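You operate a simulated robot arm through the tools that you are given. There is no shell and no other tool. Be economical: measure what you need, move in short steps, check, and stop when the job is done.

The job below is to be done with a simulated two-armed robot. You get a single attempt, and the scene is never put back.

Task
Put the clear jug on the top of the long steel table away on the top of the narrow steel table. Put the narrow carton marked "56" from the top of the long steel table in the tub and the narrow carton that says "27" on the top of the small steel table. Take the orange-lidded jar and put it on the small black tray. Push the blue drawer shut. Take the yellow clip from the top of the small steel table and leave it on the front of the steel counter. Take the small teal tub on the top of the small steel table and put it away on the top board of the narrow wire shelf. Any order will do. Set down upright: clear jug, narrow carton, orange-lidded jar, small teal tub.

Only the result counts: the job must be done as asked and must still hold three seconds after the hand-in. Knocking over, shifting, dropping, spilling or breaking anything else fails it.

Robot
Two 7-joint arms with fingered hands on one trunk, on a base that drives. Base frame: it is fixed to the floor where the robot stands at the start and does not move with it; the origin is under the middle of the robot, x ahead of it, y to its left, z up; the surface under the hand at the start is at about z = 780. Readings come in mm, rad, newtons and seconds.
The left shoulder is at the start at [45, 170, 1146], the right one opposite. With the tool pointing down near the work surface each hand reaches from about 280 to 760 mm from the robot's upright axis, wherever it stands, measured 20 degrees to its own side. Places, roughly: a2 tub (25x21 cm) [2480, -1500, 820]; blue drawer [2000, 0, 700]; clear jug (15x10x15 cm) [500, 200, 800]; narrow carton [500, 500, 750]; narrow steel table (34x24 cm) [2480, -1880, 820]; orange-lidded jar (6x6x15 cm) [800, 500, 900]; small black tray (17x9x3 cm) [2000, 3700, 900]; small teal tub (7x7x7 cm) [500, 2100, 800]; steel counter [100, 3700, 800]; top board of the narrow wire shelf [900, 4100, 1400]; top of the small steel table [600, 2100, 800]; yellow clip (17x4x3 cm) [700, 2200, 800]. Payload 4 kg a hand.
The tool frame of a hand sits at the grasp point between the pads (the TCP): z along the fingers, y along the line on which they close. The tips reach 26 mm beyond it. The gripper opens to 132 mm. The gripper's body begins 73 mm behind the TCP. The gripper is a hand of 4 fingers: y runs from the thumb to the fingers, the wrist lies at [0, 0, -224] in the tool frame, and closing takes about 1.5 s.
Orientation is that of the tool frame in the base frame, as a unit quaternion [w, x, y, z]. With the fingers straight down and closing along the base's y, the tool's x points along the base's -x, its y along +y and its z along -z.

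Tools
- The arms move only by the tool nudge_tool. It takes "left_motion", "right_motion" or both (then of equal length, played together; a hand with none holds still); each is one flat list of numbers, 6 for each row, row after row: the shift along the tool's x, y, z in mm, then the turn, a rotation vector about the tool's x, y, z in rad. In form: [tx, ty, tz, ax, ay, az, tx, ty, tz, ax, ay, az, ...]. A call has 1 to 20 rows; each row shifts and turns the commanded pose from where the row before left it, along the tool's axes as they then stand. "left_gripper" and "right_gripper" are, for a hand that has rows, the opening in per cent of the stroke, from 0 (shut) to 100 (fully open), set as the call begins (left out, the last holds). Each row takes 0.2 s and may step no farther than 50 mm and 0.15 rad from the row before; otherwise, or with a gripper value out of range, the whole call is refused. Where a pose cannot be reached the arm comes as near as it can. A force on the tool above 40 N (or 10 N above the force at the start of the call, whichever is more), or a blocked arm, ends the call early, and 0.2 s more pass. Each finger travels about 45 mm/s and halts on what it meets, pressing with about 28 N; the grip force reading is that of the motor and also rises with nothing between the fingers. The clock runs only during rows and for 0.2 s after the last one: add rows that do not move to give the fingers time. It gives the time, the measured TCP pose, the force on the tool (base axes), the opening and the grip force at its end, in the units of the frame above (readings bear some noise), with the torque about the TCP (base axes, N m) and any sound that the robot's microphone picked up.
- Cameras (640 x 400 px; columns grow to the right, rows downward): "scene" is now at [116.8, 44.4, 1311.5]; the picture's right is [0.52, -0.85, -0.00], its down [-0.54, -0.33, -0.77] and it looks along [0.66, 0.40, -0.64] (base axes); focal length 295 px, centre (320, 200). "left" rides on the left gripper at [-68, 2, -97] in its tool frame; the picture's right is [-0.03, -1.00, 0.00], its down [0.82, -0.02, -0.58] and it looks along [0.58, -0.01, 0.82] (tool axes); focal length 270 px, centre (320, 200). "right" rides on the right gripper at [68, 2, -97] in its tool frame; the picture's right is [-0.02, 1.00, 0.00], its down [-0.82, -0.02, -0.58] and it looks along [-0.58, -0.01, 0.82] (tool axes); focal length 270 px, centre (320, 200). There is no depth. A picture from a camera that has moved, and an enlarged one, comes with that camera's place and axes in the base frame and with its lens.
- grab_frame(camera): a new picture of that camera. It takes no simulated time.
- move_column(by): slides the trunk up (or, below 0, down) by that many mm; the arms and the scene camera ride with it, the base frame stays. It gives what a move gives, with no picture.
- roll_base(legs): drives the robot by 1 to 6 legs, each [ahead, turn to the left] in mm and rad, along the robot's own axes; the way and the turn of a leg run together, so that a leg with both is an arc; at most 1500 mm and 3.142 rad a leg. The arms and the cameras ride along, it lands a little off, and it stops where it bumps. It gives what a move gives.
- set_fingers(finger1, finger2, finger3, thumb_bend, hand): sets how far each is bent, from 0 (flat) to 1 (curled in); at 0.3 the hand is open as for a grip, at 0.7 the pads meet at the TCP. One left out holds its place. A second passes; each finger stops where it meets its share of the squeeze, and holds until it gets a number again. A gripper value or a shape takes the hand back. It gives what a move gives, with no picture; readings hold the bend of each and the force on the fingers (four entries, about 0 where the hand has none), thumb and palm.
- grasp_type(shape, hand): the hand has 4 fingers and takes this shape, open, in about a second: jaw (thumb against the fingers, like two jaws); tri (thumb and two fingers); tip (a fingertip pinch); poke (one finger out to press); point (the index stretched); flat (the hand flat); cup (the hand cupped); fist (a fist). The gripper value then closes the fingers along that shape, each until it touches; the sizes above hold for jaw. It gives what a move gives, with no picture.
- pan_tilt(pan, tilt): turns the head with the scene camera to pan (to the left, within 1.501 rad either way) and tilt (down, from -0.506 to 1.204), counted from straight ahead of the robot. It gives what a move gives.
- zoom(camera, box): a new picture of the part [left, top, right, bottom] of that camera's present view, enlarged. It takes no simulated time.
- hand_in(): hands the job in; it is judged then, once.

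Go step by step. Nothing tells you exact positions but the pictures and the camera data: compare them with the known pose of the tool, close in by small moves and look again before you grip or let go. The budget is 196 turns and 192 pictures, counting those below and the enlarged ones. Unless the task says otherwise, let go and move clear before handing in, and close with one line.

The tools are called after ">>>" as name(argument=value, ...) on one line, values as JSON. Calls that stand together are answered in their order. nudge_tool: Moves the arms, as the interface text tells. Its arguments: {"type":"object","properties":{"left_motion":{"type":"array","items":{"type":"number"}},"left_gripper":{"type":"number"},"right_motion":{"type":"array","items":{"type":"number"}},"right_gripper":{"type":"number"}},"required":[]} The other tools are called the same way: move_column (by) slides the trunk up or down; grasp_type (shape, hand) gives the hand a shape; set_fingers (finger1, finger2, finger3, thumb_bend, hand) moves the fingers one by one; roll_base (legs) drives the base; pan_tilt (pan, tilt) turns the head that bears the scene camera; grab_frame (camera) takes a picture; zoom (camera, box) takes an enlarged picture of a part of a camera's view; hand_in () hands the job in.

At the start:

```text
clock: 0.0
left_tcp_pos: [388.6, 472.1, 1071.1]
left_ee_rot: [0.0, 0.002, 1.0, 0.0]
left_contact_force: [-0.4, 0.2, -0.3]
left_moment: [0.01, -0.01, -0.01]
left_gripper_width: 132.1
left_gripper_force: 0.0
left_shape: jaw
left_bend: [0.3, 0.3, 0.3, 0.3]
left_finger forces: [0.0, 0.1, 0.1, 0.0, 0.0, 0.0]
right_tcp_pos: [469.9, 28.4, 1110.0]
right_ee_rot: [-0.001, 0.003, 1.0, -0.001]
right_contact_force: [0.7, -0.4, -0.2]
right_moment: [-0.02, -0.02, -0.01]
right_gripper_width: 131.9
right_gripper_force: 0.0
right_shape: jaw
right_bend: [0.3, 0.3, 0.3, 0.3]
right_finger forces: [0.0, 0.1, 0.0, 0.0, 0.0, 0.0]
trunk travel left (down, up): [-375.0, 380.0]
robot x, y, heading: [1.4, -1.4, 0.001]
head pan, tilt: [0.548, 0.688]
```

scene: 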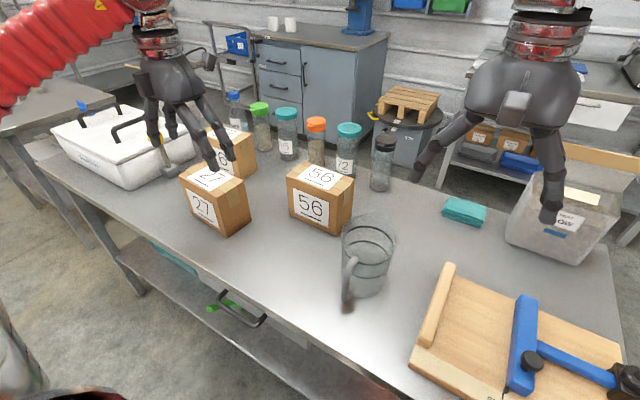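
right: 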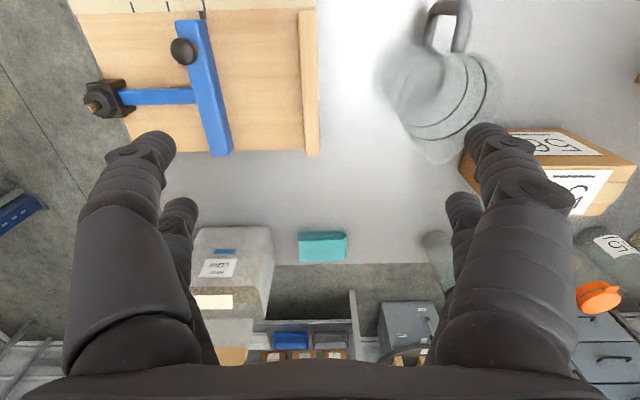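
left: 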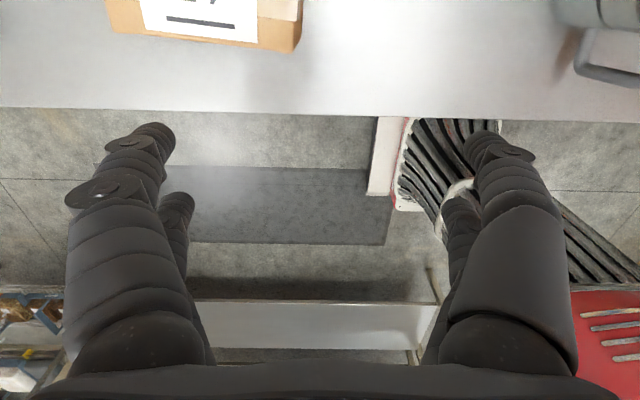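

I see the long table in front of me with cartons, jars and the jug. First I'll enlarge the cartons and look around.

>>> zoom(camera="scene", box=[160, 80, 420, 310])

>>> pan_tilt(pan=0.0, tilt=0.35)

>>> grab_frame(camera="scene")

>>> pan_tilt(pan=1.3, tilt=0.4)

>>> grab_frame(camera="scene")

>>> pan_tilt(pan=-1.0, tilt=0.4)

>>> grab_frame(camera="scene")

```text
1.74 times, centred on (290, 195) of scene
camera zoom: at [116.8, 44.4, 1311.5], right [0.52, -0.85, 0.0], down [-0.54, -0.33, -0.77], along [0.66, 0.4, -0.64], focal length 513 px, centre (372, 209)
```

zoom: 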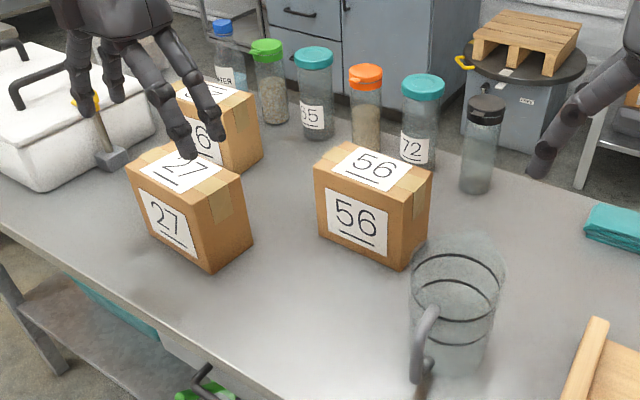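

```text
clock: 1.0
left_tcp_pos: [388.6, 472.2, 1071.5]
left_ee_rot: [0.0, 0.002, 1.0, 0.0]
left_contact_force: [0.4, 0.4, 0.4]
left_moment: [0.0, 0.0, -0.01]
left_gripper_width: 131.7
left_gripper_force: 0.0
left_shape: jaw
left_bend: [0.3, 0.3, 0.3, 0.3]
left_finger forces: [0.1, 0.1, 0.0, 0.0, 0.0, 0.0]
right_tcp_pos: [471.5, 28.1, 1109.8]
right_ee_rot: [-0.001, 0.002, 1.0, 0.0]
right_contact_force: [-0.3, 0.3, 0.3]
right_moment: [-0.02, 0.03, -0.01]
right_gripper_width: 132.1
right_gripper_force: 0.0
right_shape: jaw
right_bend: [0.3, 0.3, 0.3, 0.3]
right_finger forces: [0.0, 0.0, 0.0, 0.0, 0.0, 0.0]
trunk travel left (down, up): [-375.0, 380.0]
robot x, y, heading: [-5.9, 0.4, 0.003]
head pan, tilt: [0.0, 0.351]
```

```text
187 pictures are left
camera scene: at [137.1, 0.0, 1341.8], right [0.0, -1.0, 0.0], down [-0.34, 0.0, -0.94], along [0.94, 0.0, -0.34], focal length 295 px, centre (320, 200)
```

scene: 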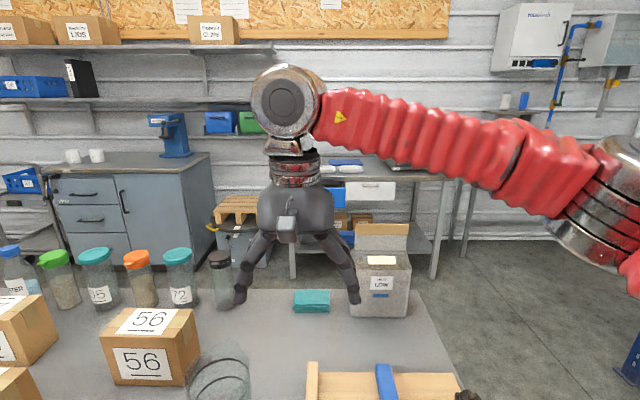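

```text
clock: 2.4
left_tcp_pos: [387.8, 472.2, 1071.6]
left_ee_rot: [0.0, 0.002, 1.0, 0.0]
left_contact_force: [-0.3, 0.1, -0.1]
left_moment: [0.0, -0.03, -0.04]
left_gripper_width: 132.0
left_gripper_force: 0.0
left_shape: jaw
left_bend: [0.3, 0.3, 0.3, 0.3]
left_finger forces: [0.0, 0.1, 0.0, 0.0, 0.1, 0.0]
right_tcp_pos: [472.1, 28.6, 1110.0]
right_ee_rot: [-0.001, 0.002, 1.0, 0.0]
right_contact_force: [-0.1, -0.5, 0.4]
right_moment: [-0.02, 0.0, 0.03]
right_gripper_width: 132.0
right_gripper_force: 0.0
right_shape: jaw
right_bend: [0.3, 0.3, 0.3, 0.3]
right_finger forces: [0.0, 0.1, 0.1, 0.1, 0.1, 0.0]
trunk travel left (down, up): [-375.0, 380.0]
robot x, y, heading: [-0.2, -2.4, 0.0]
head pan, tilt: [1.3, 0.4]
```

```text
186 pictures are left
camera scene: at [68.8, 89.1, 1337.3], right [0.96, -0.27, 0.0], down [-0.1, -0.37, -0.92], along [0.25, 0.89, -0.39], focal length 295 px, centre (320, 200)
```

scene: 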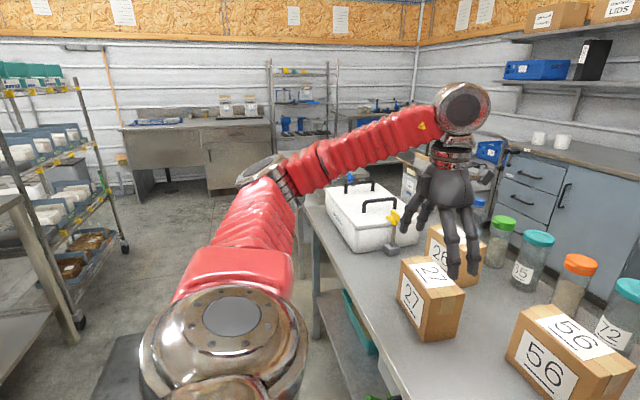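

```text
clock: 4.6
left_tcp_pos: [388.7, 472.3, 1072.4]
left_ee_rot: [0.0, 0.003, 1.0, 0.001]
left_contact_force: [1.1, 0.1, -1.1]
left_moment: [-0.01, 0.02, 0.01]
left_gripper_width: 132.0
left_gripper_force: 0.1
left_shape: jaw
left_bend: [0.3, 0.3, 0.3, 0.3]
left_finger forces: [0.0, 0.0, 0.0, 0.1, 0.0, 0.0]
right_tcp_pos: [470.2, 28.8, 1110.2]
right_ee_rot: [-0.001, 0.003, 1.0, 0.0]
right_contact_force: [0.6, 0.0, 0.6]
right_moment: [0.01, 0.01, 0.01]
right_gripper_width: 131.9
right_gripper_force: 0.1
right_shape: jaw
right_bend: [0.3, 0.3, 0.3, 0.3]
right_finger forces: [0.0, 0.0, 0.1, 0.0, 0.0, 0.0]
trunk travel left (down, up): [-375.0, 380.0]
robot x, y, heading: [0.6, 1.1, 0.003]
head pan, tilt: [-1.0, 0.4]
```

```text
185 pictures are left
camera scene: at [94.1, -78.0, 1337.3], right [-0.84, -0.54, 0.0], down [-0.21, 0.33, -0.92], along [0.5, -0.78, -0.39], focal length 295 px, centre (320, 200)
```

scene: 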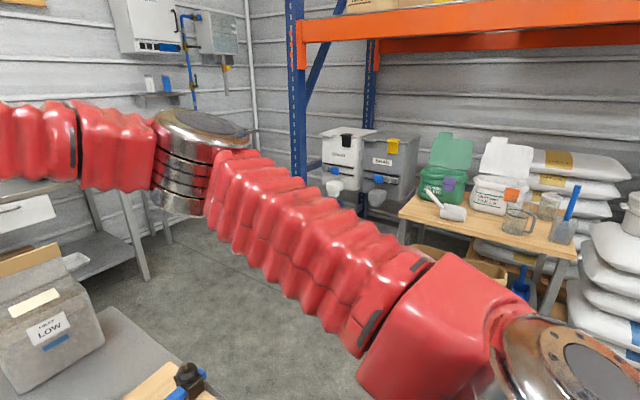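

The room is partly hidden by the arms. I take a few more looks for the far places.

>>> pan_tilt(pan=-0.6, tilt=0.3)

>>> grab_frame(camera="scene")

>>> pan_tilt(pan=0.0, tilt=0.35)

>>> zoom(camera="scene", box=[200, 130, 440, 280])

>>> pan_tilt(pan=1.5, tilt=0.4)

>>> zoom(camera="scene", box=[140, 30, 460, 230])

```text
clock: 5.4
left_tcp_pos: [387.8, 472.1, 1070.8]
left_ee_rot: [0.0, 0.003, 1.0, 0.0]
left_contact_force: [1.0, 0.4, -0.6]
left_moment: [-0.01, 0.0, 0.02]
left_gripper_width: 131.8
left_gripper_force: 0.0
left_shape: jaw
left_bend: [0.3, 0.3, 0.3, 0.3]
left_finger forces: [0.1, 0.0, 0.0, 0.1, 0.1, 0.0]
right_tcp_pos: [471.4, 28.4, 1110.7]
right_ee_rot: [-0.001, 0.002, 1.0, 0.0]
right_contact_force: [-0.1, 0.8, 0.8]
right_moment: [0.0, 0.02, -0.02]
right_gripper_width: 131.8
right_gripper_force: 0.0
right_shape: jaw
right_bend: [0.3, 0.3, 0.3, 0.3]
right_finger forces: [0.0, 0.1, 0.0, 0.1, 0.1, 0.1]
trunk travel left (down, up): [-375.0, 380.0]
robot x, y, heading: [-0.3, -3.8, -0.002]
head pan, tilt: [-0.6, 0.3]
```

```text
184 pictures are left
camera scene: at [121.0, -52.9, 1346.5], right [-0.57, -0.82, 0.0], down [-0.24, 0.17, -0.95], along [0.79, -0.54, -0.3], focal length 295 px, centre (320, 200)
```

scene: 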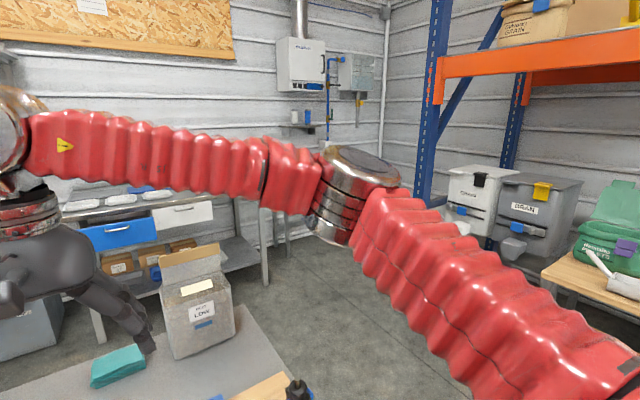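

```text
clock: 6.4
left_tcp_pos: [388.8, 472.2, 1070.9]
left_ee_rot: [0.0, 0.002, 1.0, 0.0]
left_contact_force: [0.2, 0.0, 0.5]
left_moment: [0.01, 0.01, 0.01]
left_gripper_width: 131.8
left_gripper_force: 0.1
left_shape: jaw
left_bend: [0.3, 0.3, 0.3, 0.3]
left_finger forces: [0.0, 0.1, 0.0, 0.0, 0.0, 0.0]
right_tcp_pos: [472.2, 28.4, 1110.1]
right_ee_rot: [0.0, 0.002, 1.0, 0.0]
right_contact_force: [-0.2, -0.2, -1.3]
right_moment: [0.02, 0.02, -0.02]
right_gripper_width: 131.8
right_gripper_force: 0.1
right_shape: jaw
right_bend: [0.3, 0.3, 0.3, 0.3]
right_finger forces: [0.0, 0.0, 0.0, 0.0, 0.1, 0.0]
trunk travel left (down, up): [-375.0, 380.0]
robot x, y, heading: [-2.7, 1.7, 0.0]
head pan, tilt: [0.0, 0.351]
```

```text
2.67 times, centred on (320, 205) of scene
camera zoom: at [137.1, -0.2, 1341.8], right [0.0, -1.0, 0.0], down [-0.34, 0.0, -0.94], along [0.94, 0.0, -0.34], focal length 787 px, centre (320, 187)
```

zoom: 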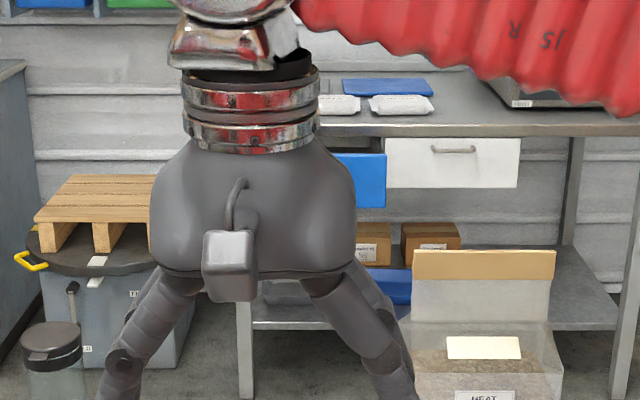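

```text
clock: 8.0
left_tcp_pos: [388.7, 470.7, 1071.9]
left_ee_rot: [0.0, 0.003, 1.0, 0.0]
left_contact_force: [-0.3, -0.2, 0.0]
left_moment: [-0.03, -0.02, 0.03]
left_gripper_width: 131.8
left_gripper_force: 0.1
left_shape: jaw
left_bend: [0.3, 0.3, 0.3, 0.3]
left_finger forces: [0.0, 0.1, 0.0, 0.1, 0.0, 0.0]
right_tcp_pos: [470.8, 29.1, 1109.6]
right_ee_rot: [-0.001, 0.002, 1.0, 0.0]
right_contact_force: [0.7, -0.6, 0.5]
right_moment: [-0.02, 0.03, 0.01]
right_gripper_width: 131.8
right_gripper_force: 0.0
right_shape: jaw
right_bend: [0.3, 0.3, 0.3, 0.3]
right_finger forces: [0.0, 0.0, 0.1, 0.0, 0.1, 0.0]
trunk travel left (down, up): [-375.0, 380.0]
robot x, y, heading: [-4.8, -4.4, 0.004]
head pan, tilt: [1.499, 0.4]
```

```text
2.00 times, centred on (300, 130) of scene
camera zoom: at [50.7, 92.3, 1337.3], right [1.0, -0.07, 0.0], down [-0.03, -0.39, -0.92], along [0.07, 0.92, -0.39], focal length 590 px, centre (360, 340)
```

zoom: 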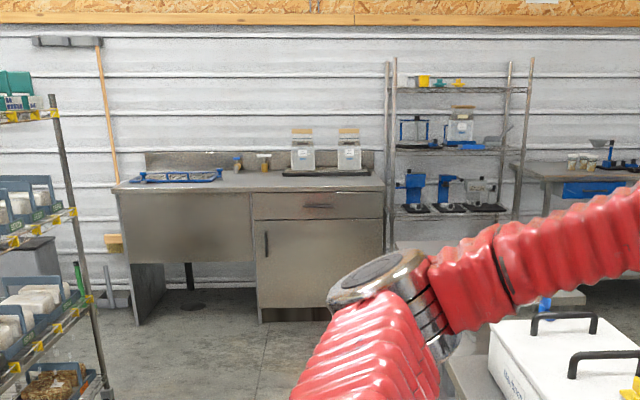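

The room is clear now: the blue drawer stands open on the far bench, and the counter, wire shelf and tray are to the left. I turn left a little so that jug and carton 56 are well placed for the right and left hands.

>>> roll_base(legs=[[0, 0.4]])

>>> pan_tilt(pan=0.0, tilt=0.9)

>>> grab_frame(camera="scene")

>>> grab_frame(camera="right")

```text
clock: 9.8
left_tcp_pos: [172.0, 585.1, 1071.5]
left_ee_rot: [0.0, -0.195, 0.981, 0.0]
left_contact_force: [0.2, 1.0, -0.1]
left_moment: [-0.04, -0.04, 0.03]
left_gripper_width: 131.9
left_gripper_force: 0.1
left_shape: jaw
left_bend: [0.3, 0.3, 0.3, 0.3]
left_finger forces: [0.0, 0.0, 0.0, 0.0, 0.0, 0.0]
right_tcp_pos: [419.5, 207.9, 1109.9]
right_ee_rot: [-0.001, -0.194, 0.981, -0.001]
right_contact_force: [0.6, 1.1, -0.4]
right_moment: [0.0, 0.01, -0.02]
right_gripper_width: 132.0
right_gripper_force: 0.0
right_shape: jaw
right_bend: [0.3, 0.3, 0.3, 0.3]
right_finger forces: [0.1, 0.0, 0.0, 0.1, 0.0, 0.0]
trunk travel left (down, up): [-375.0, 380.0]
robot x, y, heading: [5.6, -26.6, 0.4]
head pan, tilt: [1.499, 0.4]
```

```text
clock: 11.4
left_tcp_pos: [172.0, 584.2, 1071.2]
left_ee_rot: [0.0, -0.195, 0.981, 0.0]
left_contact_force: [-0.6, 0.3, 0.8]
left_moment: [0.02, -0.02, 0.05]
left_gripper_width: 132.2
left_gripper_force: 0.0
left_shape: jaw
left_bend: [0.3, 0.3, 0.3, 0.3]
left_finger forces: [0.0, 0.0, 0.0, 0.0, 0.0, 0.0]
right_tcp_pos: [419.5, 207.1, 1110.1]
right_ee_rot: [-0.001, -0.195, 0.981, 0.0]
right_contact_force: [-0.4, -0.1, 0.4]
right_moment: [0.0, 0.0, -0.01]
right_gripper_width: 131.7
right_gripper_force: 0.0
right_shape: jaw
right_bend: [0.3, 0.3, 0.3, 0.3]
right_finger forces: [0.0, 0.1, 0.1, 0.1, 0.0, 0.0]
trunk travel left (down, up): [-375.0, 380.0]
robot x, y, heading: [7.3, -25.5, 0.402]
head pan, tilt: [0.0, 0.901]
```

```text
181 pictures are left
camera scene: at [115.9, 24.3, 1294.3], right [0.39, -0.92, 0.0], down [-0.72, -0.31, -0.62], along [0.57, 0.24, -0.78], focal length 295 px, centre (320, 200)
```

scene: 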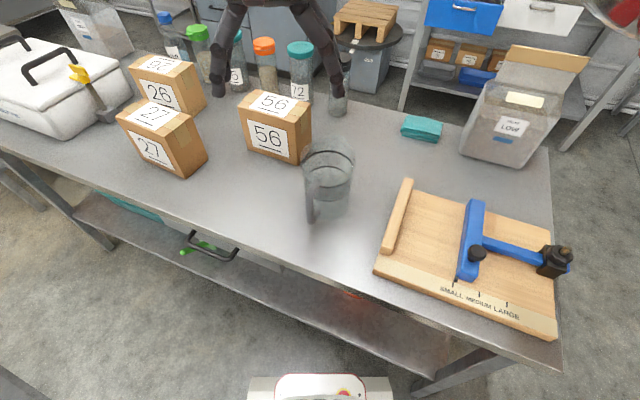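

```text
180 pictures are left
camera right: at [356.1, 182.8, 1208.5], right [-0.36, 0.93, 0.0], down [0.76, 0.29, 0.58], along [0.54, 0.21, -0.82], focal length 270 px, centre (320, 200)
```

right: 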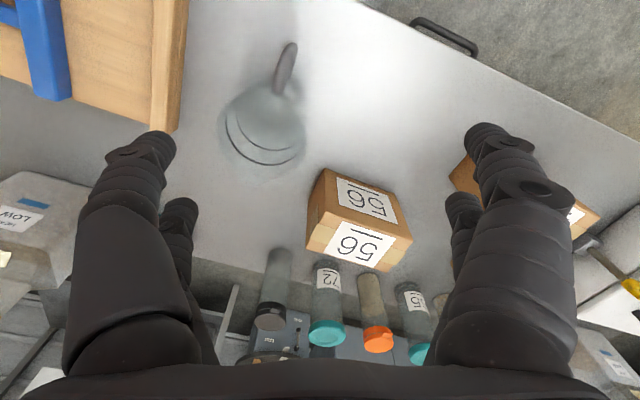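

Jug centre is near (480, 166) with its handle towards me; carton 56 is about x 576–660, y 275–428, top at 893. I bring the right hand squarely above the jug and look.

>>> nudge_tool(right_motion=[0, 0, 0, 0, 0, 0.134, 0, 0, 0, 0, 0, 0.134, 0, 0, 0, 0, 0, 0.134, -20, -14, 27, 0, 0, 0, -20, -14, 27, 0, 0, 0, -20, -14, 27, 0, 0, 0], right_gripper=100)

>>> grab_frame(camera="right")

>>> grab_frame(camera="scene")

```text
clock: 12.8
left_tcp_pos: [172.7, 584.2, 1071.4]
left_ee_rot: [-0.001, -0.195, 0.981, 0.0]
left_contact_force: [0.3, 0.3, -0.2]
left_moment: [0.01, 0.02, -0.01]
left_gripper_width: 132.0
left_gripper_force: 0.1
left_shape: jaw
left_bend: [0.3, 0.3, 0.3, 0.3]
left_finger forces: [0.1, 0.0, 0.0, 0.0, 0.0, 0.1]
right_tcp_pos: [480.8, 165.7, 1028.1]
right_ee_rot: [-0.001, 0.005, 1.0, 0.0]
right_contact_force: [-0.3, -0.1, -0.3]
right_moment: [0.02, 0.01, 0.02]
right_gripper_width: 132.4
right_gripper_force: 0.1
right_shape: jaw
right_bend: [0.3, 0.3, 0.3, 0.3]
right_finger forces: [0.0, 0.0, 0.0, 0.0, 0.0, 0.0]
trunk travel left (down, up): [-375.0, 380.0]
robot x, y, heading: [7.0, -21.2, 0.401]
head pan, tilt: [0.0, 0.901]
```

```text
179 pictures are left
camera right: at [412.9, 166.5, 1126.2], right [0.04, 1.0, 0.0], down [0.82, -0.03, 0.58], along [0.58, -0.02, -0.82], focal length 270 px, centre (320, 200)
```

right: 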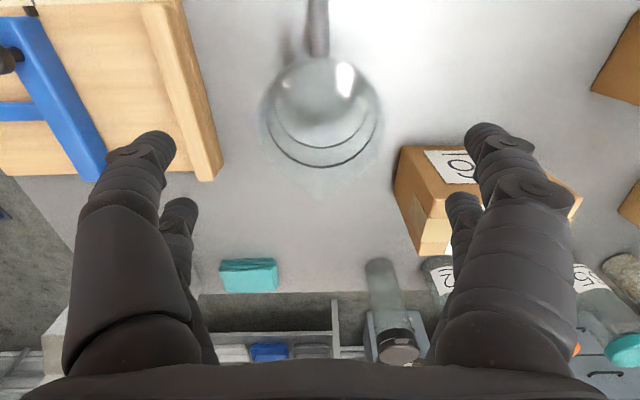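

```text
178 pictures are left
camera scene: at [117.1, 24.0, 1294.1], right [0.39, -0.92, 0.0], down [-0.72, -0.3, -0.62], along [0.57, 0.24, -0.78], focal length 295 px, centre (320, 200)
```

scene: 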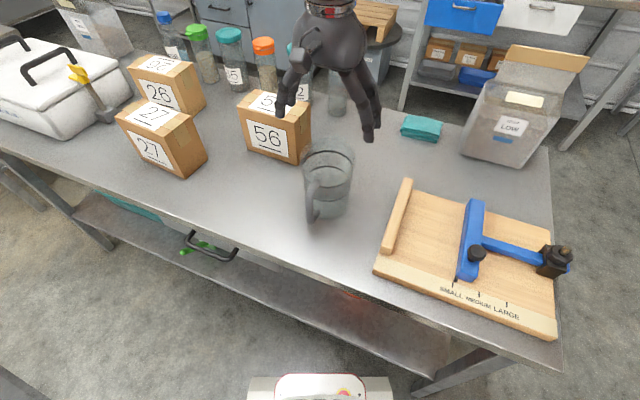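

The jug sits centred between the fingers. I go down around it and take another look before closing.

>>> nudge_tool(right_motion=[0, 0, 40, 0, 0, 0, 0, 0, 40, 0, 0, 0, 0, 0, 35, 0, 0, 0, 0, 0, 30, 0, 0, 0])

>>> grab_frame(camera="right")

>>> zoom(camera="scene", box=[240, 80, 440, 240])

```text
clock: 13.8
left_tcp_pos: [171.1, 584.3, 1072.5]
left_ee_rot: [0.0, -0.195, 0.981, 0.0]
left_contact_force: [-0.1, -0.4, -0.2]
left_moment: [-0.01, -0.05, -0.03]
left_gripper_width: 132.0
left_gripper_force: 0.0
left_shape: jaw
left_bend: [0.3, 0.3, 0.3, 0.3]
left_finger forces: [0.1, 0.0, 0.1, 0.0, 0.0, 0.0]
right_tcp_pos: [478.0, 165.0, 883.7]
right_ee_rot: [0.001, 0.004, 1.0, 0.002]
right_contact_force: [1.2, 1.8, 9.3]
right_moment: [-0.01, -0.09, 0.04]
right_gripper_width: 131.5
right_gripper_force: 0.0
right_shape: jaw
right_bend: [0.3, 0.3, 0.3, 0.3]
right_finger forces: [0.0, 6.0, 3.4, 0.0, 0.0, 0.0]
trunk travel left (down, up): [-375.0, 380.0]
robot x, y, heading: [3.2, -25.5, 0.396]
head pan, tilt: [0.0, 0.901]
```

```text
177 pictures are left
camera right: at [409.9, 166.6, 980.8], right [0.03, 1.0, 0.0], down [0.81, -0.03, 0.58], along [0.58, -0.02, -0.81], focal length 270 px, centre (320, 200)
```

right: 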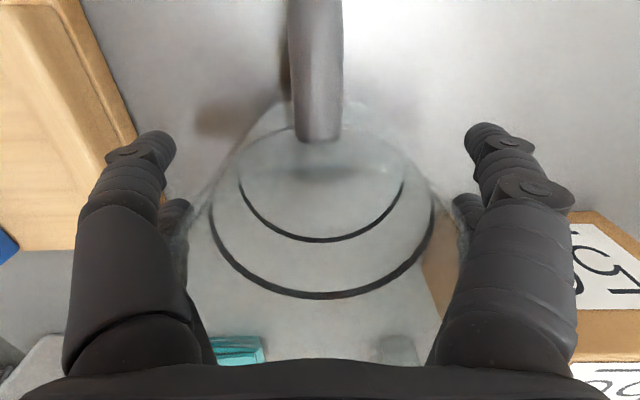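

```text
2.50 times, centred on (340, 160) of scene
camera zoom: at [114.6, 23.9, 1294.7], right [0.39, -0.92, 0.0], down [-0.72, -0.3, -0.62], along [0.57, 0.24, -0.78], focal length 737 px, centre (270, 300)
```

zoom: 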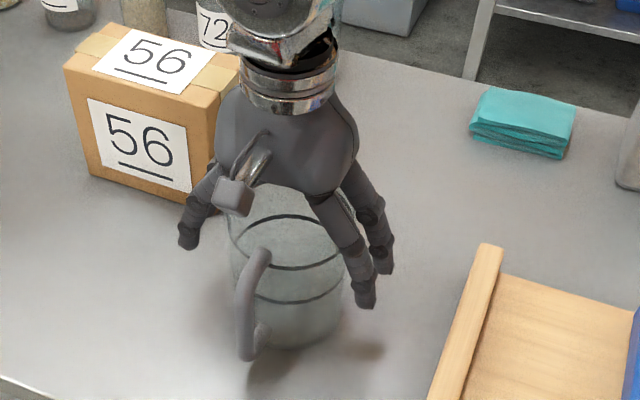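

The finger inner sides touch the jug rim a little, so I lift slightly and close here.

>>> nudge_tool(right_motion=[0, 0, -8, 0, 0, 0, 0, 0, 0, 0, 0, 0, 0, 0, 0, 0, 0, 0, 0, 0, 0, 0, 0, 0, 0, 0, 0, 0, 0, 0, 0, 0, 0, 0, 0, 0, 0, 0, 0, 0, 0, 0, 0, 0, 0, 0, 0, 0], right_gripper=45)

>>> grab_frame(camera="right")

```text
clock: 15.6
left_tcp_pos: [171.9, 585.4, 1071.6]
left_ee_rot: [0.0, -0.194, 0.981, 0.0]
left_contact_force: [0.2, -0.5, 0.2]
left_moment: [0.04, 0.01, 0.0]
left_gripper_width: 132.0
left_gripper_force: 0.2
left_shape: jaw
left_bend: [0.3, 0.3, 0.3, 0.3]
left_finger forces: [0.0, 0.0, 0.0, 0.0, 0.1, 0.0]
right_tcp_pos: [479.9, 164.8, 890.6]
right_ee_rot: [-0.001, 0.004, 1.0, -0.001]
right_contact_force: [0.1, -0.7, 0.7]
right_moment: [-0.02, 0.01, 0.01]
right_gripper_width: 76.6
right_gripper_force: 28.3
right_shape: jaw
right_bend: [0.72, 0.68, 0.69, 0.71]
right_finger forces: [22.0, 26.6, 26.1, 0.0, 20.8, 0.0]
trunk travel left (down, up): [-375.0, 380.0]
robot x, y, heading: [3.2, -20.9, 0.399]
head pan, tilt: [0.0, 0.901]
```

```text
175 pictures are left
camera right: at [411.4, 166.5, 988.2], right [0.03, 1.0, 0.0], down [0.82, -0.03, 0.58], along [0.58, -0.02, -0.82], focal length 270 px, centre (320, 200)
```

right: 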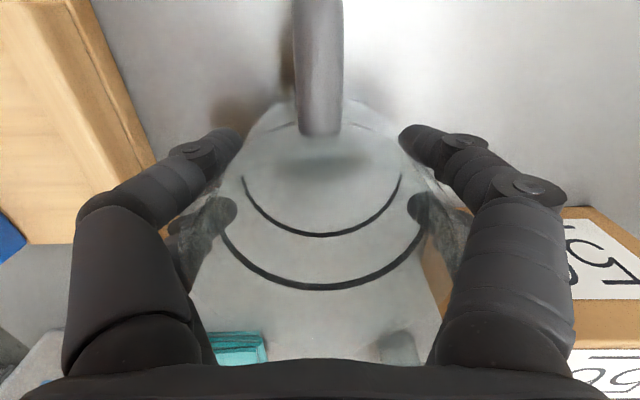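

The jug is gripped. I lift it and carry it back to my right side.

>>> nudge_tool(right_motion=[0, 0, -15, 0, 0, 0, 0, 0, -40, 0, 0, 0, 0, 0, -45, 0, 0, 0, 0, 0, -45, 0, 0, 0, 19, -38, 0, 0, 0, 0, 19, -38, 0, 0, 0, 0, 19, -38, 0, 0, 0, 0, 19, -38, 0, 0, 0, 0, 19, -38, 0, 0, 0, 0])

>>> grab_frame(camera="scene")

```text
clock: 17.6
left_tcp_pos: [171.3, 583.5, 1073.3]
left_ee_rot: [-0.001, -0.195, 0.981, 0.001]
left_contact_force: [0.1, -0.7, -0.1]
left_moment: [0.01, 0.03, 0.0]
left_gripper_width: 132.0
left_gripper_force: 0.0
left_shape: jaw
left_bend: [0.3, 0.3, 0.3, 0.3]
left_finger forces: [0.0, 0.0, 0.0, 0.0, 0.0, 0.0]
right_tcp_pos: [384.6, -25.3, 1035.8]
right_ee_rot: [0.0, 0.004, 1.0, 0.002]
right_contact_force: [-0.2, 0.3, -0.6]
right_moment: [0.02, 0.04, 0.01]
right_gripper_width: 75.9
right_gripper_force: 28.2
right_shape: jaw
right_bend: [0.72, 0.68, 0.69, 0.71]
right_finger forces: [21.8, 26.7, 26.5, 0.1, 21.0, 0.1]
trunk travel left (down, up): [-375.0, 380.0]
robot x, y, heading: [5.1, -22.8, 0.393]
head pan, tilt: [0.0, 0.901]
```

```text
174 pictures are left
camera scene: at [115.5, 22.6, 1294.4], right [0.39, -0.92, 0.0], down [-0.72, -0.3, -0.62], along [0.57, 0.24, -0.78], focal length 295 px, centre (320, 200)
```

scene: 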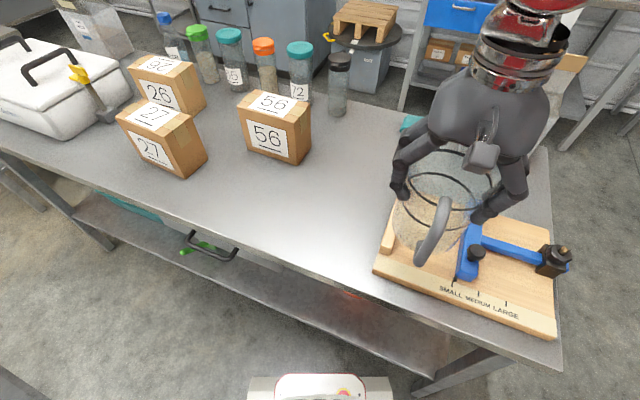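

Now the left hand: I turn it so that it closes along x and bring it above carton 56.

>>> nudge_tool(left_motion=[0, 0, 0, 0, 0, -0.147, 0, 0, 0, 0, 0, -0.147, 0, 0, 0, 0, 0, -0.147, 0, 0, 0, 0, 0, -0.147, 0, 0, 0, 0, 0, -0.147, 0, 0, 0, 0, 0, -0.147, 0, 0, 0, 0, 0, -0.147, 0, 0, 0, 0, 0, -0.147, 21, -40, 6, 0, 0, 0, 21, -40, 6, 0, 0, 0, 21, -40, 6, 0, 0, 0, 21, -40, 6, 0, 0, 0, 21, -40, 6, 0, 0, 0, 21, -40, 6, 0, 0, 0, 21, -40, 6, 0, 0, 0, 21, -40, 6, 0, 0, 0, 21, -40, 6, 0, 0, 0, 21, -40, 6, 0, 0, 0, 22, -46, 6, 0, 0, 0], left_gripper=100)

>>> grab_frame(camera="left")

>>> grab_frame(camera="scene")

```text
refused: row 19 steps farther than a row can; nothing moved
```

```text
173 pictures are left
camera left: at [233.9, 610.9, 1169.9], right [0.41, -0.91, 0.0], down [-0.75, -0.33, 0.58], along [-0.53, -0.23, -0.82], focal length 270 px, centre (320, 200)
```

left: 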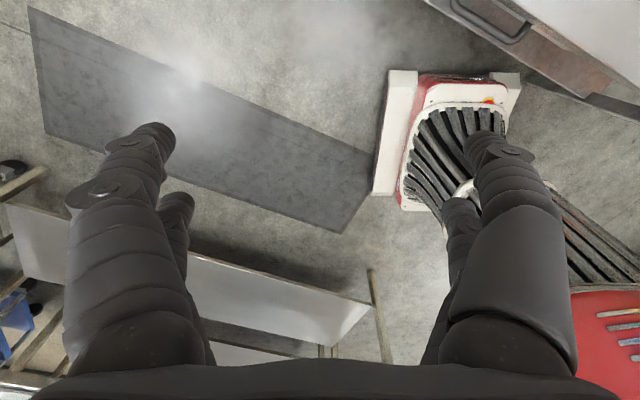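

```text
172 pictures are left
camera scene: at [115.5, 22.6, 1294.4], right [0.39, -0.92, 0.0], down [-0.72, -0.3, -0.62], along [0.57, 0.24, -0.78], focal length 295 px, centre (320, 200)
```

scene: 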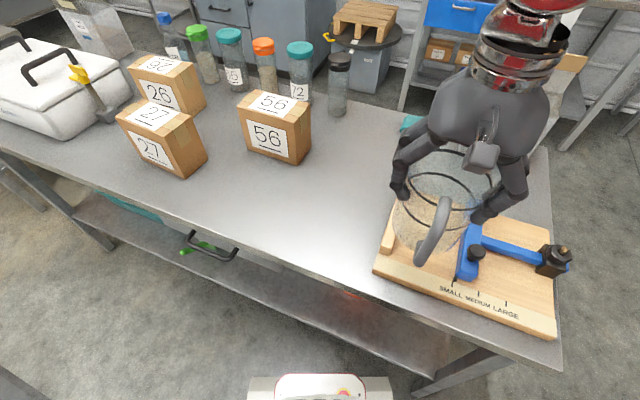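

The last row was slightly too long; I resend with even steps.

>>> nudge_tool(left_motion=[0, 0, 0, 0, 0, -0.147, 0, 0, 0, 0, 0, -0.147, 0, 0, 0, 0, 0, -0.147, 0, 0, 0, 0, 0, -0.147, 0, 0, 0, 0, 0, -0.147, 0, 0, 0, 0, 0, -0.147, 0, 0, 0, 0, 0, -0.147, 0, 0, 0, 0, 0, -0.147, 21, -40, 6, 0, 0, 0, 21, -40, 6, 0, 0, 0, 21, -40, 6, 0, 0, 0, 21, -40, 6, 0, 0, 0, 21, -40, 6, 0, 0, 0, 21, -40, 6, 0, 0, 0, 21, -40, 6, 0, 0, 0, 21, -40, 6, 0, 0, 0, 21, -40, 6, 0, 0, 0, 21, -43, 6, 0, 0, 0, 22, -43, 6, 0, 0, 0], left_gripper=100)

>>> grab_frame(camera="left")

>>> grab_frame(camera="scene")

```text
clock: 21.6
left_tcp_pos: [618.3, 343.3, 1010.0]
left_ee_rot: [0.004, -0.702, 0.712, 0.003]
left_contact_force: [-1.7, 3.8, 0.1]
left_moment: [-0.4, -0.07, 0.07]
left_gripper_width: 132.0
left_gripper_force: 0.0
left_shape: jaw
left_bend: [0.3, 0.3, 0.3, 0.3]
left_finger forces: [0.1, 0.0, 0.1, 0.1, 0.0, 0.1]
right_tcp_pos: [385.8, -30.1, 1036.2]
right_ee_rot: [-0.003, 0.005, 1.0, 0.002]
right_contact_force: [0.2, -2.1, -1.0]
right_moment: [0.13, 0.03, -0.03]
right_gripper_width: 75.8
right_gripper_force: 28.4
right_shape: jaw
right_bend: [0.72, 0.68, 0.69, 0.71]
right_finger forces: [21.9, 26.6, 26.6, 0.0, 21.2, 0.1]
trunk travel left (down, up): [-375.0, 380.0]
robot x, y, heading: [10.1, -21.8, 0.4]
head pan, tilt: [0.0, 0.901]
```

```text
171 pictures are left
camera left: at [617.4, 411.1, 1106.3], right [1.0, 0.01, 0.0], down [0.01, -0.82, 0.57], along [0.01, -0.57, -0.82], focal length 270 px, centre (320, 200)
```

left: 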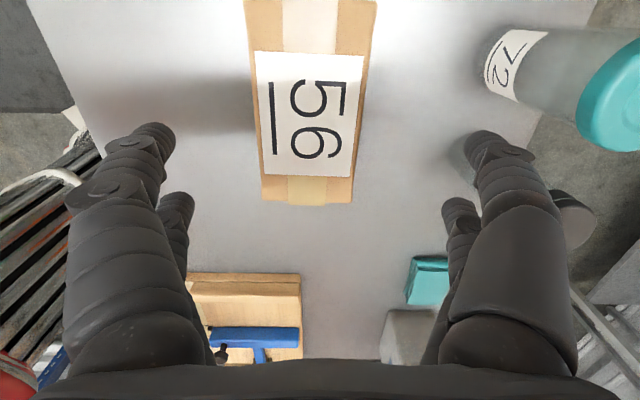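

```text
170 pictures are left
camera scene: at [117.1, 17.8, 1294.4], right [0.39, -0.92, -0.01], down [-0.72, -0.3, -0.62], along [0.57, 0.25, -0.78], focal length 295 px, centre (320, 200)
```

scene: 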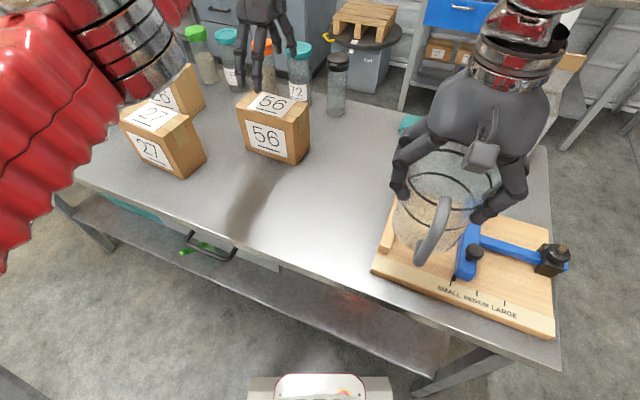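

The carton lies well between the fingers, about 8 mm towards me. I correct, go down and check.

>>> nudge_tool(left_motion=[-3, 8, 10, 0, 0, 0, 0, 0, 40, 0, 0, 0, 0, 0, 40, 0, 0, 0, 0, 0, 40, 0, 0, 0, 0, 0, 24, 0, 0, 0])

>>> grab_frame(camera="left")

>>> grab_frame(camera="scene")

```text
clock: 22.9
left_tcp_pos: [612.2, 356.5, 859.4]
left_ee_rot: [0.007, -0.706, 0.708, -0.003]
left_contact_force: [-5.8, -0.4, 20.0]
left_moment: [-0.01, 0.06, -0.03]
left_gripper_width: 131.6
left_gripper_force: 0.1
left_shape: jaw
left_bend: [0.3, 0.3, 0.3, 0.3]
left_finger forces: [7.1, 11.4, 3.0, 0.0, 7.8, 0.1]
right_tcp_pos: [383.0, -25.6, 1037.2]
right_ee_rot: [0.0, 0.005, 1.0, -0.001]
right_contact_force: [-0.6, 0.6, -1.6]
right_moment: [0.04, 0.02, 0.01]
right_gripper_width: 75.7
right_gripper_force: 28.1
right_shape: jaw
right_bend: [0.72, 0.68, 0.69, 0.71]
right_finger forces: [21.9, 26.6, 26.5, 0.1, 21.1, 0.1]
trunk travel left (down, up): [-375.0, 380.0]
robot x, y, heading: [5.5, -24.7, 0.407]
head pan, tilt: [0.0, 0.901]
stopped in row 5 (left hand): the force on the tool passed its limit at 46 N (the readings are from after the stop); the commanded pose is now the measured one
```

```text
169 pictures are left
camera left: at [610.9, 425.0, 957.9], right [1.0, 0.02, 0.01], down [0.01, -0.82, 0.57], along [0.02, -0.57, -0.82], focal length 270 px, centre (320, 200)
```

left: 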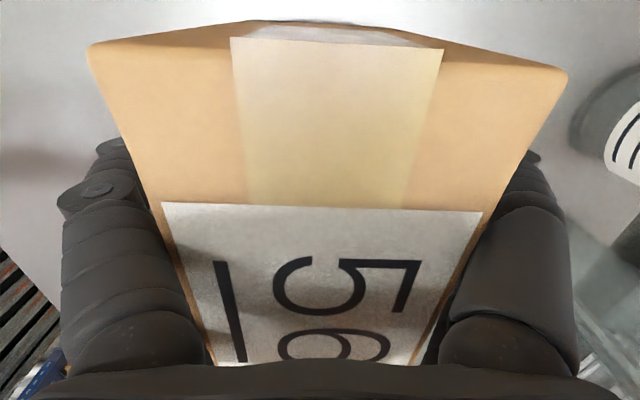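

```text
168 pictures are left
camera scene: at [114.2, 23.1, 1294.5], right [0.39, -0.92, 0.0], down [-0.72, -0.3, -0.62], along [0.57, 0.24, -0.78], focal length 295 px, centre (320, 200)
```

scene: 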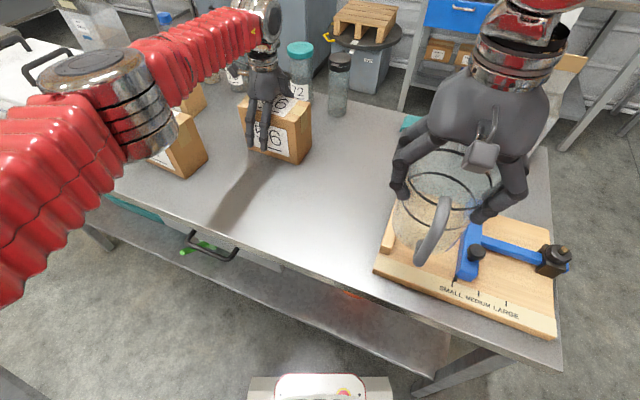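

The inner fingers just touch the carton's top edges, evenly on both sides. I lift 8 mm and close.

>>> nudge_tool(left_motion=[0, 0, -8, 0, 0, 0, 0, 0, 0, 0, 0, 0, 0, 0, 0, 0, 0, 0, 0, 0, 0, 0, 0, 0, 0, 0, 0, 0, 0, 0, 0, 0, 0, 0, 0, 0, 0, 0, 0, 0, 0, 0, 0, 0, 0, 0, 0, 0], left_gripper=40)

>>> grab_frame(camera="left")

```text
clock: 24.8
left_tcp_pos: [614.1, 358.4, 863.1]
left_ee_rot: [0.005, -0.706, 0.708, -0.002]
left_contact_force: [-0.3, -0.7, -0.2]
left_moment: [0.09, 0.0, -0.01]
left_gripper_width: 78.3
left_gripper_force: 28.5
left_shape: jaw
left_bend: [0.71, 0.72, 0.72, 0.72]
left_finger forces: [34.5, 39.1, 37.8, 0.0, 33.3, 0.0]
right_tcp_pos: [385.5, -23.9, 1036.7]
right_ee_rot: [-0.001, 0.005, 1.0, 0.0]
right_contact_force: [0.9, 0.1, -1.7]
right_moment: [0.03, -0.01, 0.01]
right_gripper_width: 75.4
right_gripper_force: 28.5
right_shape: jaw
right_bend: [0.72, 0.68, 0.69, 0.71]
right_finger forces: [21.9, 26.7, 26.5, 0.0, 21.1, 0.0]
trunk travel left (down, up): [-375.0, 380.0]
robot x, y, heading: [3.5, -22.9, 0.401]
head pan, tilt: [0.0, 0.901]
```

```text
167 pictures are left
camera left: at [612.3, 426.2, 960.9], right [1.0, 0.02, 0.01], down [0.01, -0.82, 0.58], along [0.02, -0.57, -0.82], focal length 270 px, centre (320, 200)
```

left: 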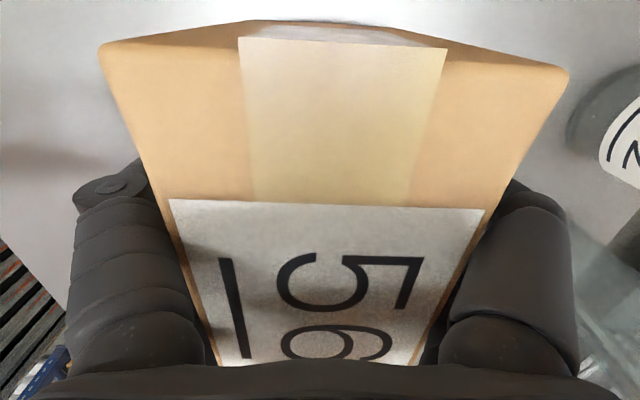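

Gripped. I lift the carton and draw it back beside me, then raise the trunk a bit for clearance.

>>> nudge_tool(left_motion=[0, 0, -20, 0, 0, 0, 0, 0, -40, 0, 0, 0, 0, 0, -40, 0, 0, 0, 0, 0, -40, 0, 0, 0, 8, 41, 0, 0, 0, 0, 8, 41, 0, 0, 0, 0, 8, 41, 0, 0, 0, 0, 8, 41, 0, 0, 0, 0, 8, 41, 0, 0, 0, 0, 8, 41, 0, 0, 0, 0, 8, 41, 0, 0, 0, 0, 8, 41, 0, 0, 0, 0])

>>> move_column(by=60)

>>> grab_frame(camera="scene")

```text
clock: 27.4
left_tcp_pos: [285.9, 297.1, 999.5]
left_ee_rot: [0.005, -0.706, 0.708, -0.003]
left_contact_force: [0.7, 0.3, -4.1]
left_moment: [0.08, -0.02, 0.0]
left_gripper_width: 78.5
left_gripper_force: 28.4
left_shape: jaw
left_bend: [0.71, 0.72, 0.72, 0.72]
left_finger forces: [32.1, 35.3, 34.9, 0.1, 31.5, 0.0]
right_tcp_pos: [383.0, -25.3, 1037.3]
right_ee_rot: [0.0, 0.005, 1.0, -0.001]
right_contact_force: [0.2, 1.0, -2.0]
right_moment: [-0.02, -0.01, -0.03]
right_gripper_width: 75.4
right_gripper_force: 28.5
right_shape: jaw
right_bend: [0.72, 0.68, 0.69, 0.71]
right_finger forces: [21.8, 26.8, 26.5, 0.1, 21.0, 0.0]
trunk travel left (down, up): [-375.0, 380.0]
robot x, y, heading: [5.4, -20.7, 0.402]
head pan, tilt: [0.0, 0.901]
```

```text
clock: 28.4
left_tcp_pos: [284.6, 295.8, 1058.9]
left_ee_rot: [0.004, -0.706, 0.708, -0.002]
left_contact_force: [0.4, 0.6, -4.8]
left_moment: [0.04, -0.01, -0.03]
left_gripper_width: 77.9
left_gripper_force: 28.0
left_shape: jaw
left_bend: [0.71, 0.72, 0.72, 0.72]
left_finger forces: [32.0, 35.4, 35.0, 0.0, 31.5, 0.1]
right_tcp_pos: [384.9, -24.5, 1097.1]
right_ee_rot: [-0.001, 0.005, 1.0, 0.0]
right_contact_force: [0.1, 0.0, -0.5]
right_moment: [0.01, 0.01, -0.02]
right_gripper_width: 75.7
right_gripper_force: 27.6
right_shape: jaw
right_bend: [0.72, 0.68, 0.69, 0.71]
right_finger forces: [21.8, 26.7, 26.5, 0.0, 21.1, 0.0]
trunk travel left (down, up): [-435.0, 320.0]
robot x, y, heading: [8.1, -21.4, 0.401]
head pan, tilt: [0.0, 0.901]
```

```text
166 pictures are left
camera scene: at [104.4, 19.4, 1354.7], right [0.39, -0.92, 0.0], down [-0.72, -0.31, -0.62], along [0.57, 0.24, -0.78], focal length 295 px, centre (320, 200)
```

scene: 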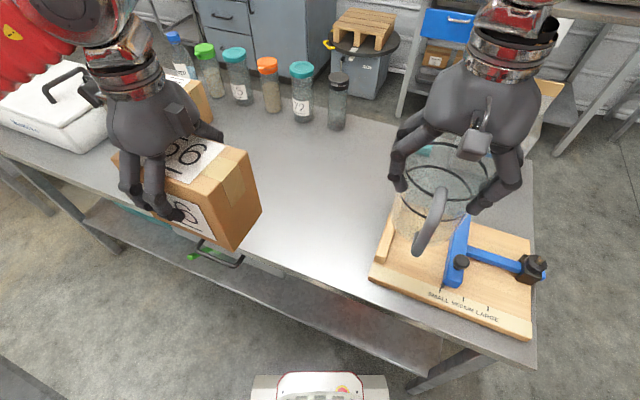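

Both held. Now I turn to the right and drive clear of the table's end.

>>> roll_base(legs=[[0, -1.97], [800, 0], [0, 1.0]])

>>> pan_tilt(pan=0.0, tilt=0.4)

>>> grab_frame(camera="scene")

```text
clock: 31.0
left_tcp_pos: [417.5, 65.9, 1061.0]
left_ee_rot: [0.005, -0.454, 0.891, 0.0]
left_contact_force: [-0.7, -2.4, -4.7]
left_moment: [0.17, -0.04, -0.01]
left_gripper_width: 77.6
left_gripper_force: 28.2
left_shape: jaw
left_bend: [0.71, 0.72, 0.72, 0.71]
left_finger forces: [31.4, 34.1, 34.6, 0.1, 30.9, 0.1]
right_tcp_pos: [310.4, -251.5, 1096.2]
right_ee_rot: [-0.002, 0.315, 0.949, 0.002]
right_contact_force: [0.1, -1.6, -1.7]
right_moment: [0.13, 0.01, -0.01]
right_gripper_width: 74.6
right_gripper_force: 28.0
right_shape: jaw
right_bend: [0.72, 0.69, 0.69, 0.71]
right_finger forces: [23.2, 28.7, 28.7, 0.0, 22.7, 0.0]
trunk travel left (down, up): [-435.0, 320.0]
robot x, y, heading: [12.3, 13.4, -0.235]
head pan, tilt: [0.0, 0.901]
stopped in leg 1: the robot was blocked; the commanded pose is now the measured one
```

```text
clock: 31.9
left_tcp_pos: [420.4, 73.2, 1061.6]
left_ee_rot: [0.003, -0.453, 0.892, -0.002]
left_contact_force: [-1.0, 0.5, -4.6]
left_moment: [0.06, -0.03, -0.02]
left_gripper_width: 77.6
left_gripper_force: 28.0
left_shape: jaw
left_bend: [0.71, 0.72, 0.72, 0.71]
left_finger forces: [31.4, 34.0, 34.6, 0.0, 30.8, 0.0]
right_tcp_pos: [311.9, -245.5, 1097.9]
right_ee_rot: [0.0, 0.314, 0.949, 0.0]
right_contact_force: [-0.7, 0.5, -0.9]
right_moment: [0.04, 0.0, 0.01]
right_gripper_width: 74.8
right_gripper_force: 28.2
right_shape: jaw
right_bend: [0.72, 0.69, 0.69, 0.71]
right_finger forces: [23.4, 28.6, 28.4, 0.1, 22.6, 0.0]
trunk travel left (down, up): [-435.0, 320.0]
robot x, y, heading: [12.2, 13.2, -0.236]
head pan, tilt: [0.0, 0.4]
```

```text
165 pictures are left
camera scene: at [133.1, -16.2, 1397.7], right [-0.23, -0.97, 0.0], down [-0.38, 0.09, -0.92], along [0.89, -0.21, -0.39], focal length 295 px, centre (320, 200)
```

scene: 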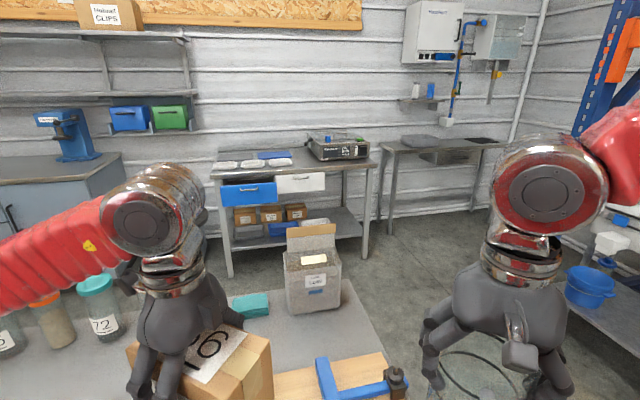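

The turn was blocked near the table. I'll look at the far corner closely, then back off before turning further.

>>> zoom(camera="scene", box=[360, 70, 540, 230])

>>> roll_base(legs=[[-300, 0]])

```text
2.50 times, centred on (450, 150) of scene
camera zoom: at [133.1, -16.2, 1397.7], right [-0.23, -0.97, 0.0], down [-0.38, 0.09, -0.92], along [0.89, -0.21, -0.39], focal length 737 px, centre (-5, 325)
```

zoom: 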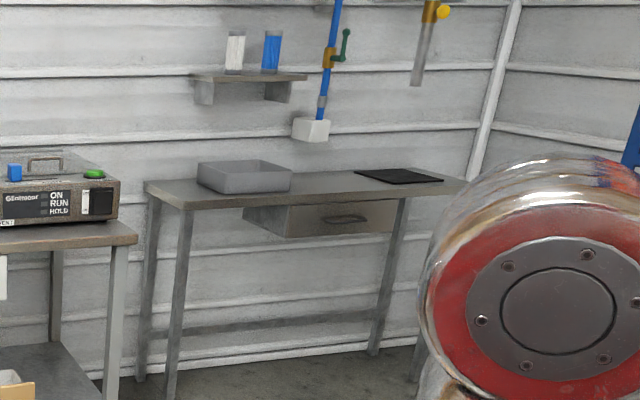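

```text
clock: 34.0
left_tcp_pos: [118.1, 143.6, 1062.4]
left_ee_rot: [0.004, -0.451, 0.893, -0.003]
left_contact_force: [-0.9, -0.1, -4.2]
left_moment: [0.04, -0.05, 0.0]
left_gripper_width: 77.8
left_gripper_force: 28.1
left_shape: jaw
left_bend: [0.71, 0.72, 0.72, 0.71]
left_finger forces: [31.4, 34.1, 34.3, 0.0, 30.7, 0.0]
right_tcp_pos: [6.6, -172.3, 1097.9]
right_ee_rot: [0.0, 0.316, 0.949, -0.001]
right_contact_force: [0.2, 0.2, -1.6]
right_moment: [0.01, -0.02, 0.02]
right_gripper_width: 74.9
right_gripper_force: 28.2
right_shape: jaw
right_bend: [0.72, 0.69, 0.69, 0.71]
right_finger forces: [23.4, 28.5, 28.5, 0.1, 22.6, 0.1]
trunk travel left (down, up): [-435.0, 320.0]
robot x, y, heading: [-290.3, 84.1, -0.238]
head pan, tilt: [0.0, 0.4]
```

I can see the tub and, right of it, the free part of the narrow table top (then a black mat). Now I continue the turn and drive along the table.

>>> roll_base(legs=[[0, -1.33], [950, 0], [0, 1.0]])

>>> grab_frame(camera="scene")

```text
clock: 37.1
left_tcp_pos: [-26.0, -236.9, 1061.2]
left_ee_rot: [0.006, 0.04, 0.999, -0.001]
left_contact_force: [-1.5, -0.2, -4.9]
left_moment: [0.03, -0.15, -0.03]
left_gripper_width: 76.7
left_gripper_force: 27.6
left_shape: jaw
left_bend: [0.71, 0.72, 0.72, 0.71]
left_finger forces: [29.9, 33.2, 33.4, 0.0, 30.2, 0.0]
right_tcp_pos: [-353.1, -310.4, 1095.9]
right_ee_rot: [-0.001, 0.738, 0.675, 0.003]
right_contact_force: [-1.1, 0.5, -2.2]
right_moment: [0.07, -0.11, 0.01]
right_gripper_width: 74.0
right_gripper_force: 27.8
right_shape: jaw
right_bend: [0.72, 0.69, 0.69, 0.71]
right_finger forces: [23.1, 28.5, 28.6, 0.0, 22.6, 0.0]
trunk travel left (down, up): [-435.0, 320.0]
robot x, y, heading: [-233.5, 102.6, -1.293]
head pan, tilt: [0.0, 0.4]
stopped in leg 1: the robot was blocked; the commanded pose is now the measured one
```

```text
163 pictures are left
camera scene: at [-208.4, -21.8, 1397.6], right [-0.96, -0.27, -0.01], down [-0.1, 0.38, -0.92], along [0.25, -0.89, -0.39], focal length 295 px, centre (320, 200)
```

scene: 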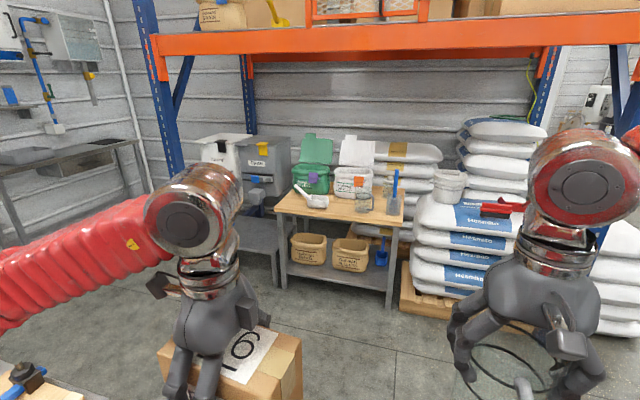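

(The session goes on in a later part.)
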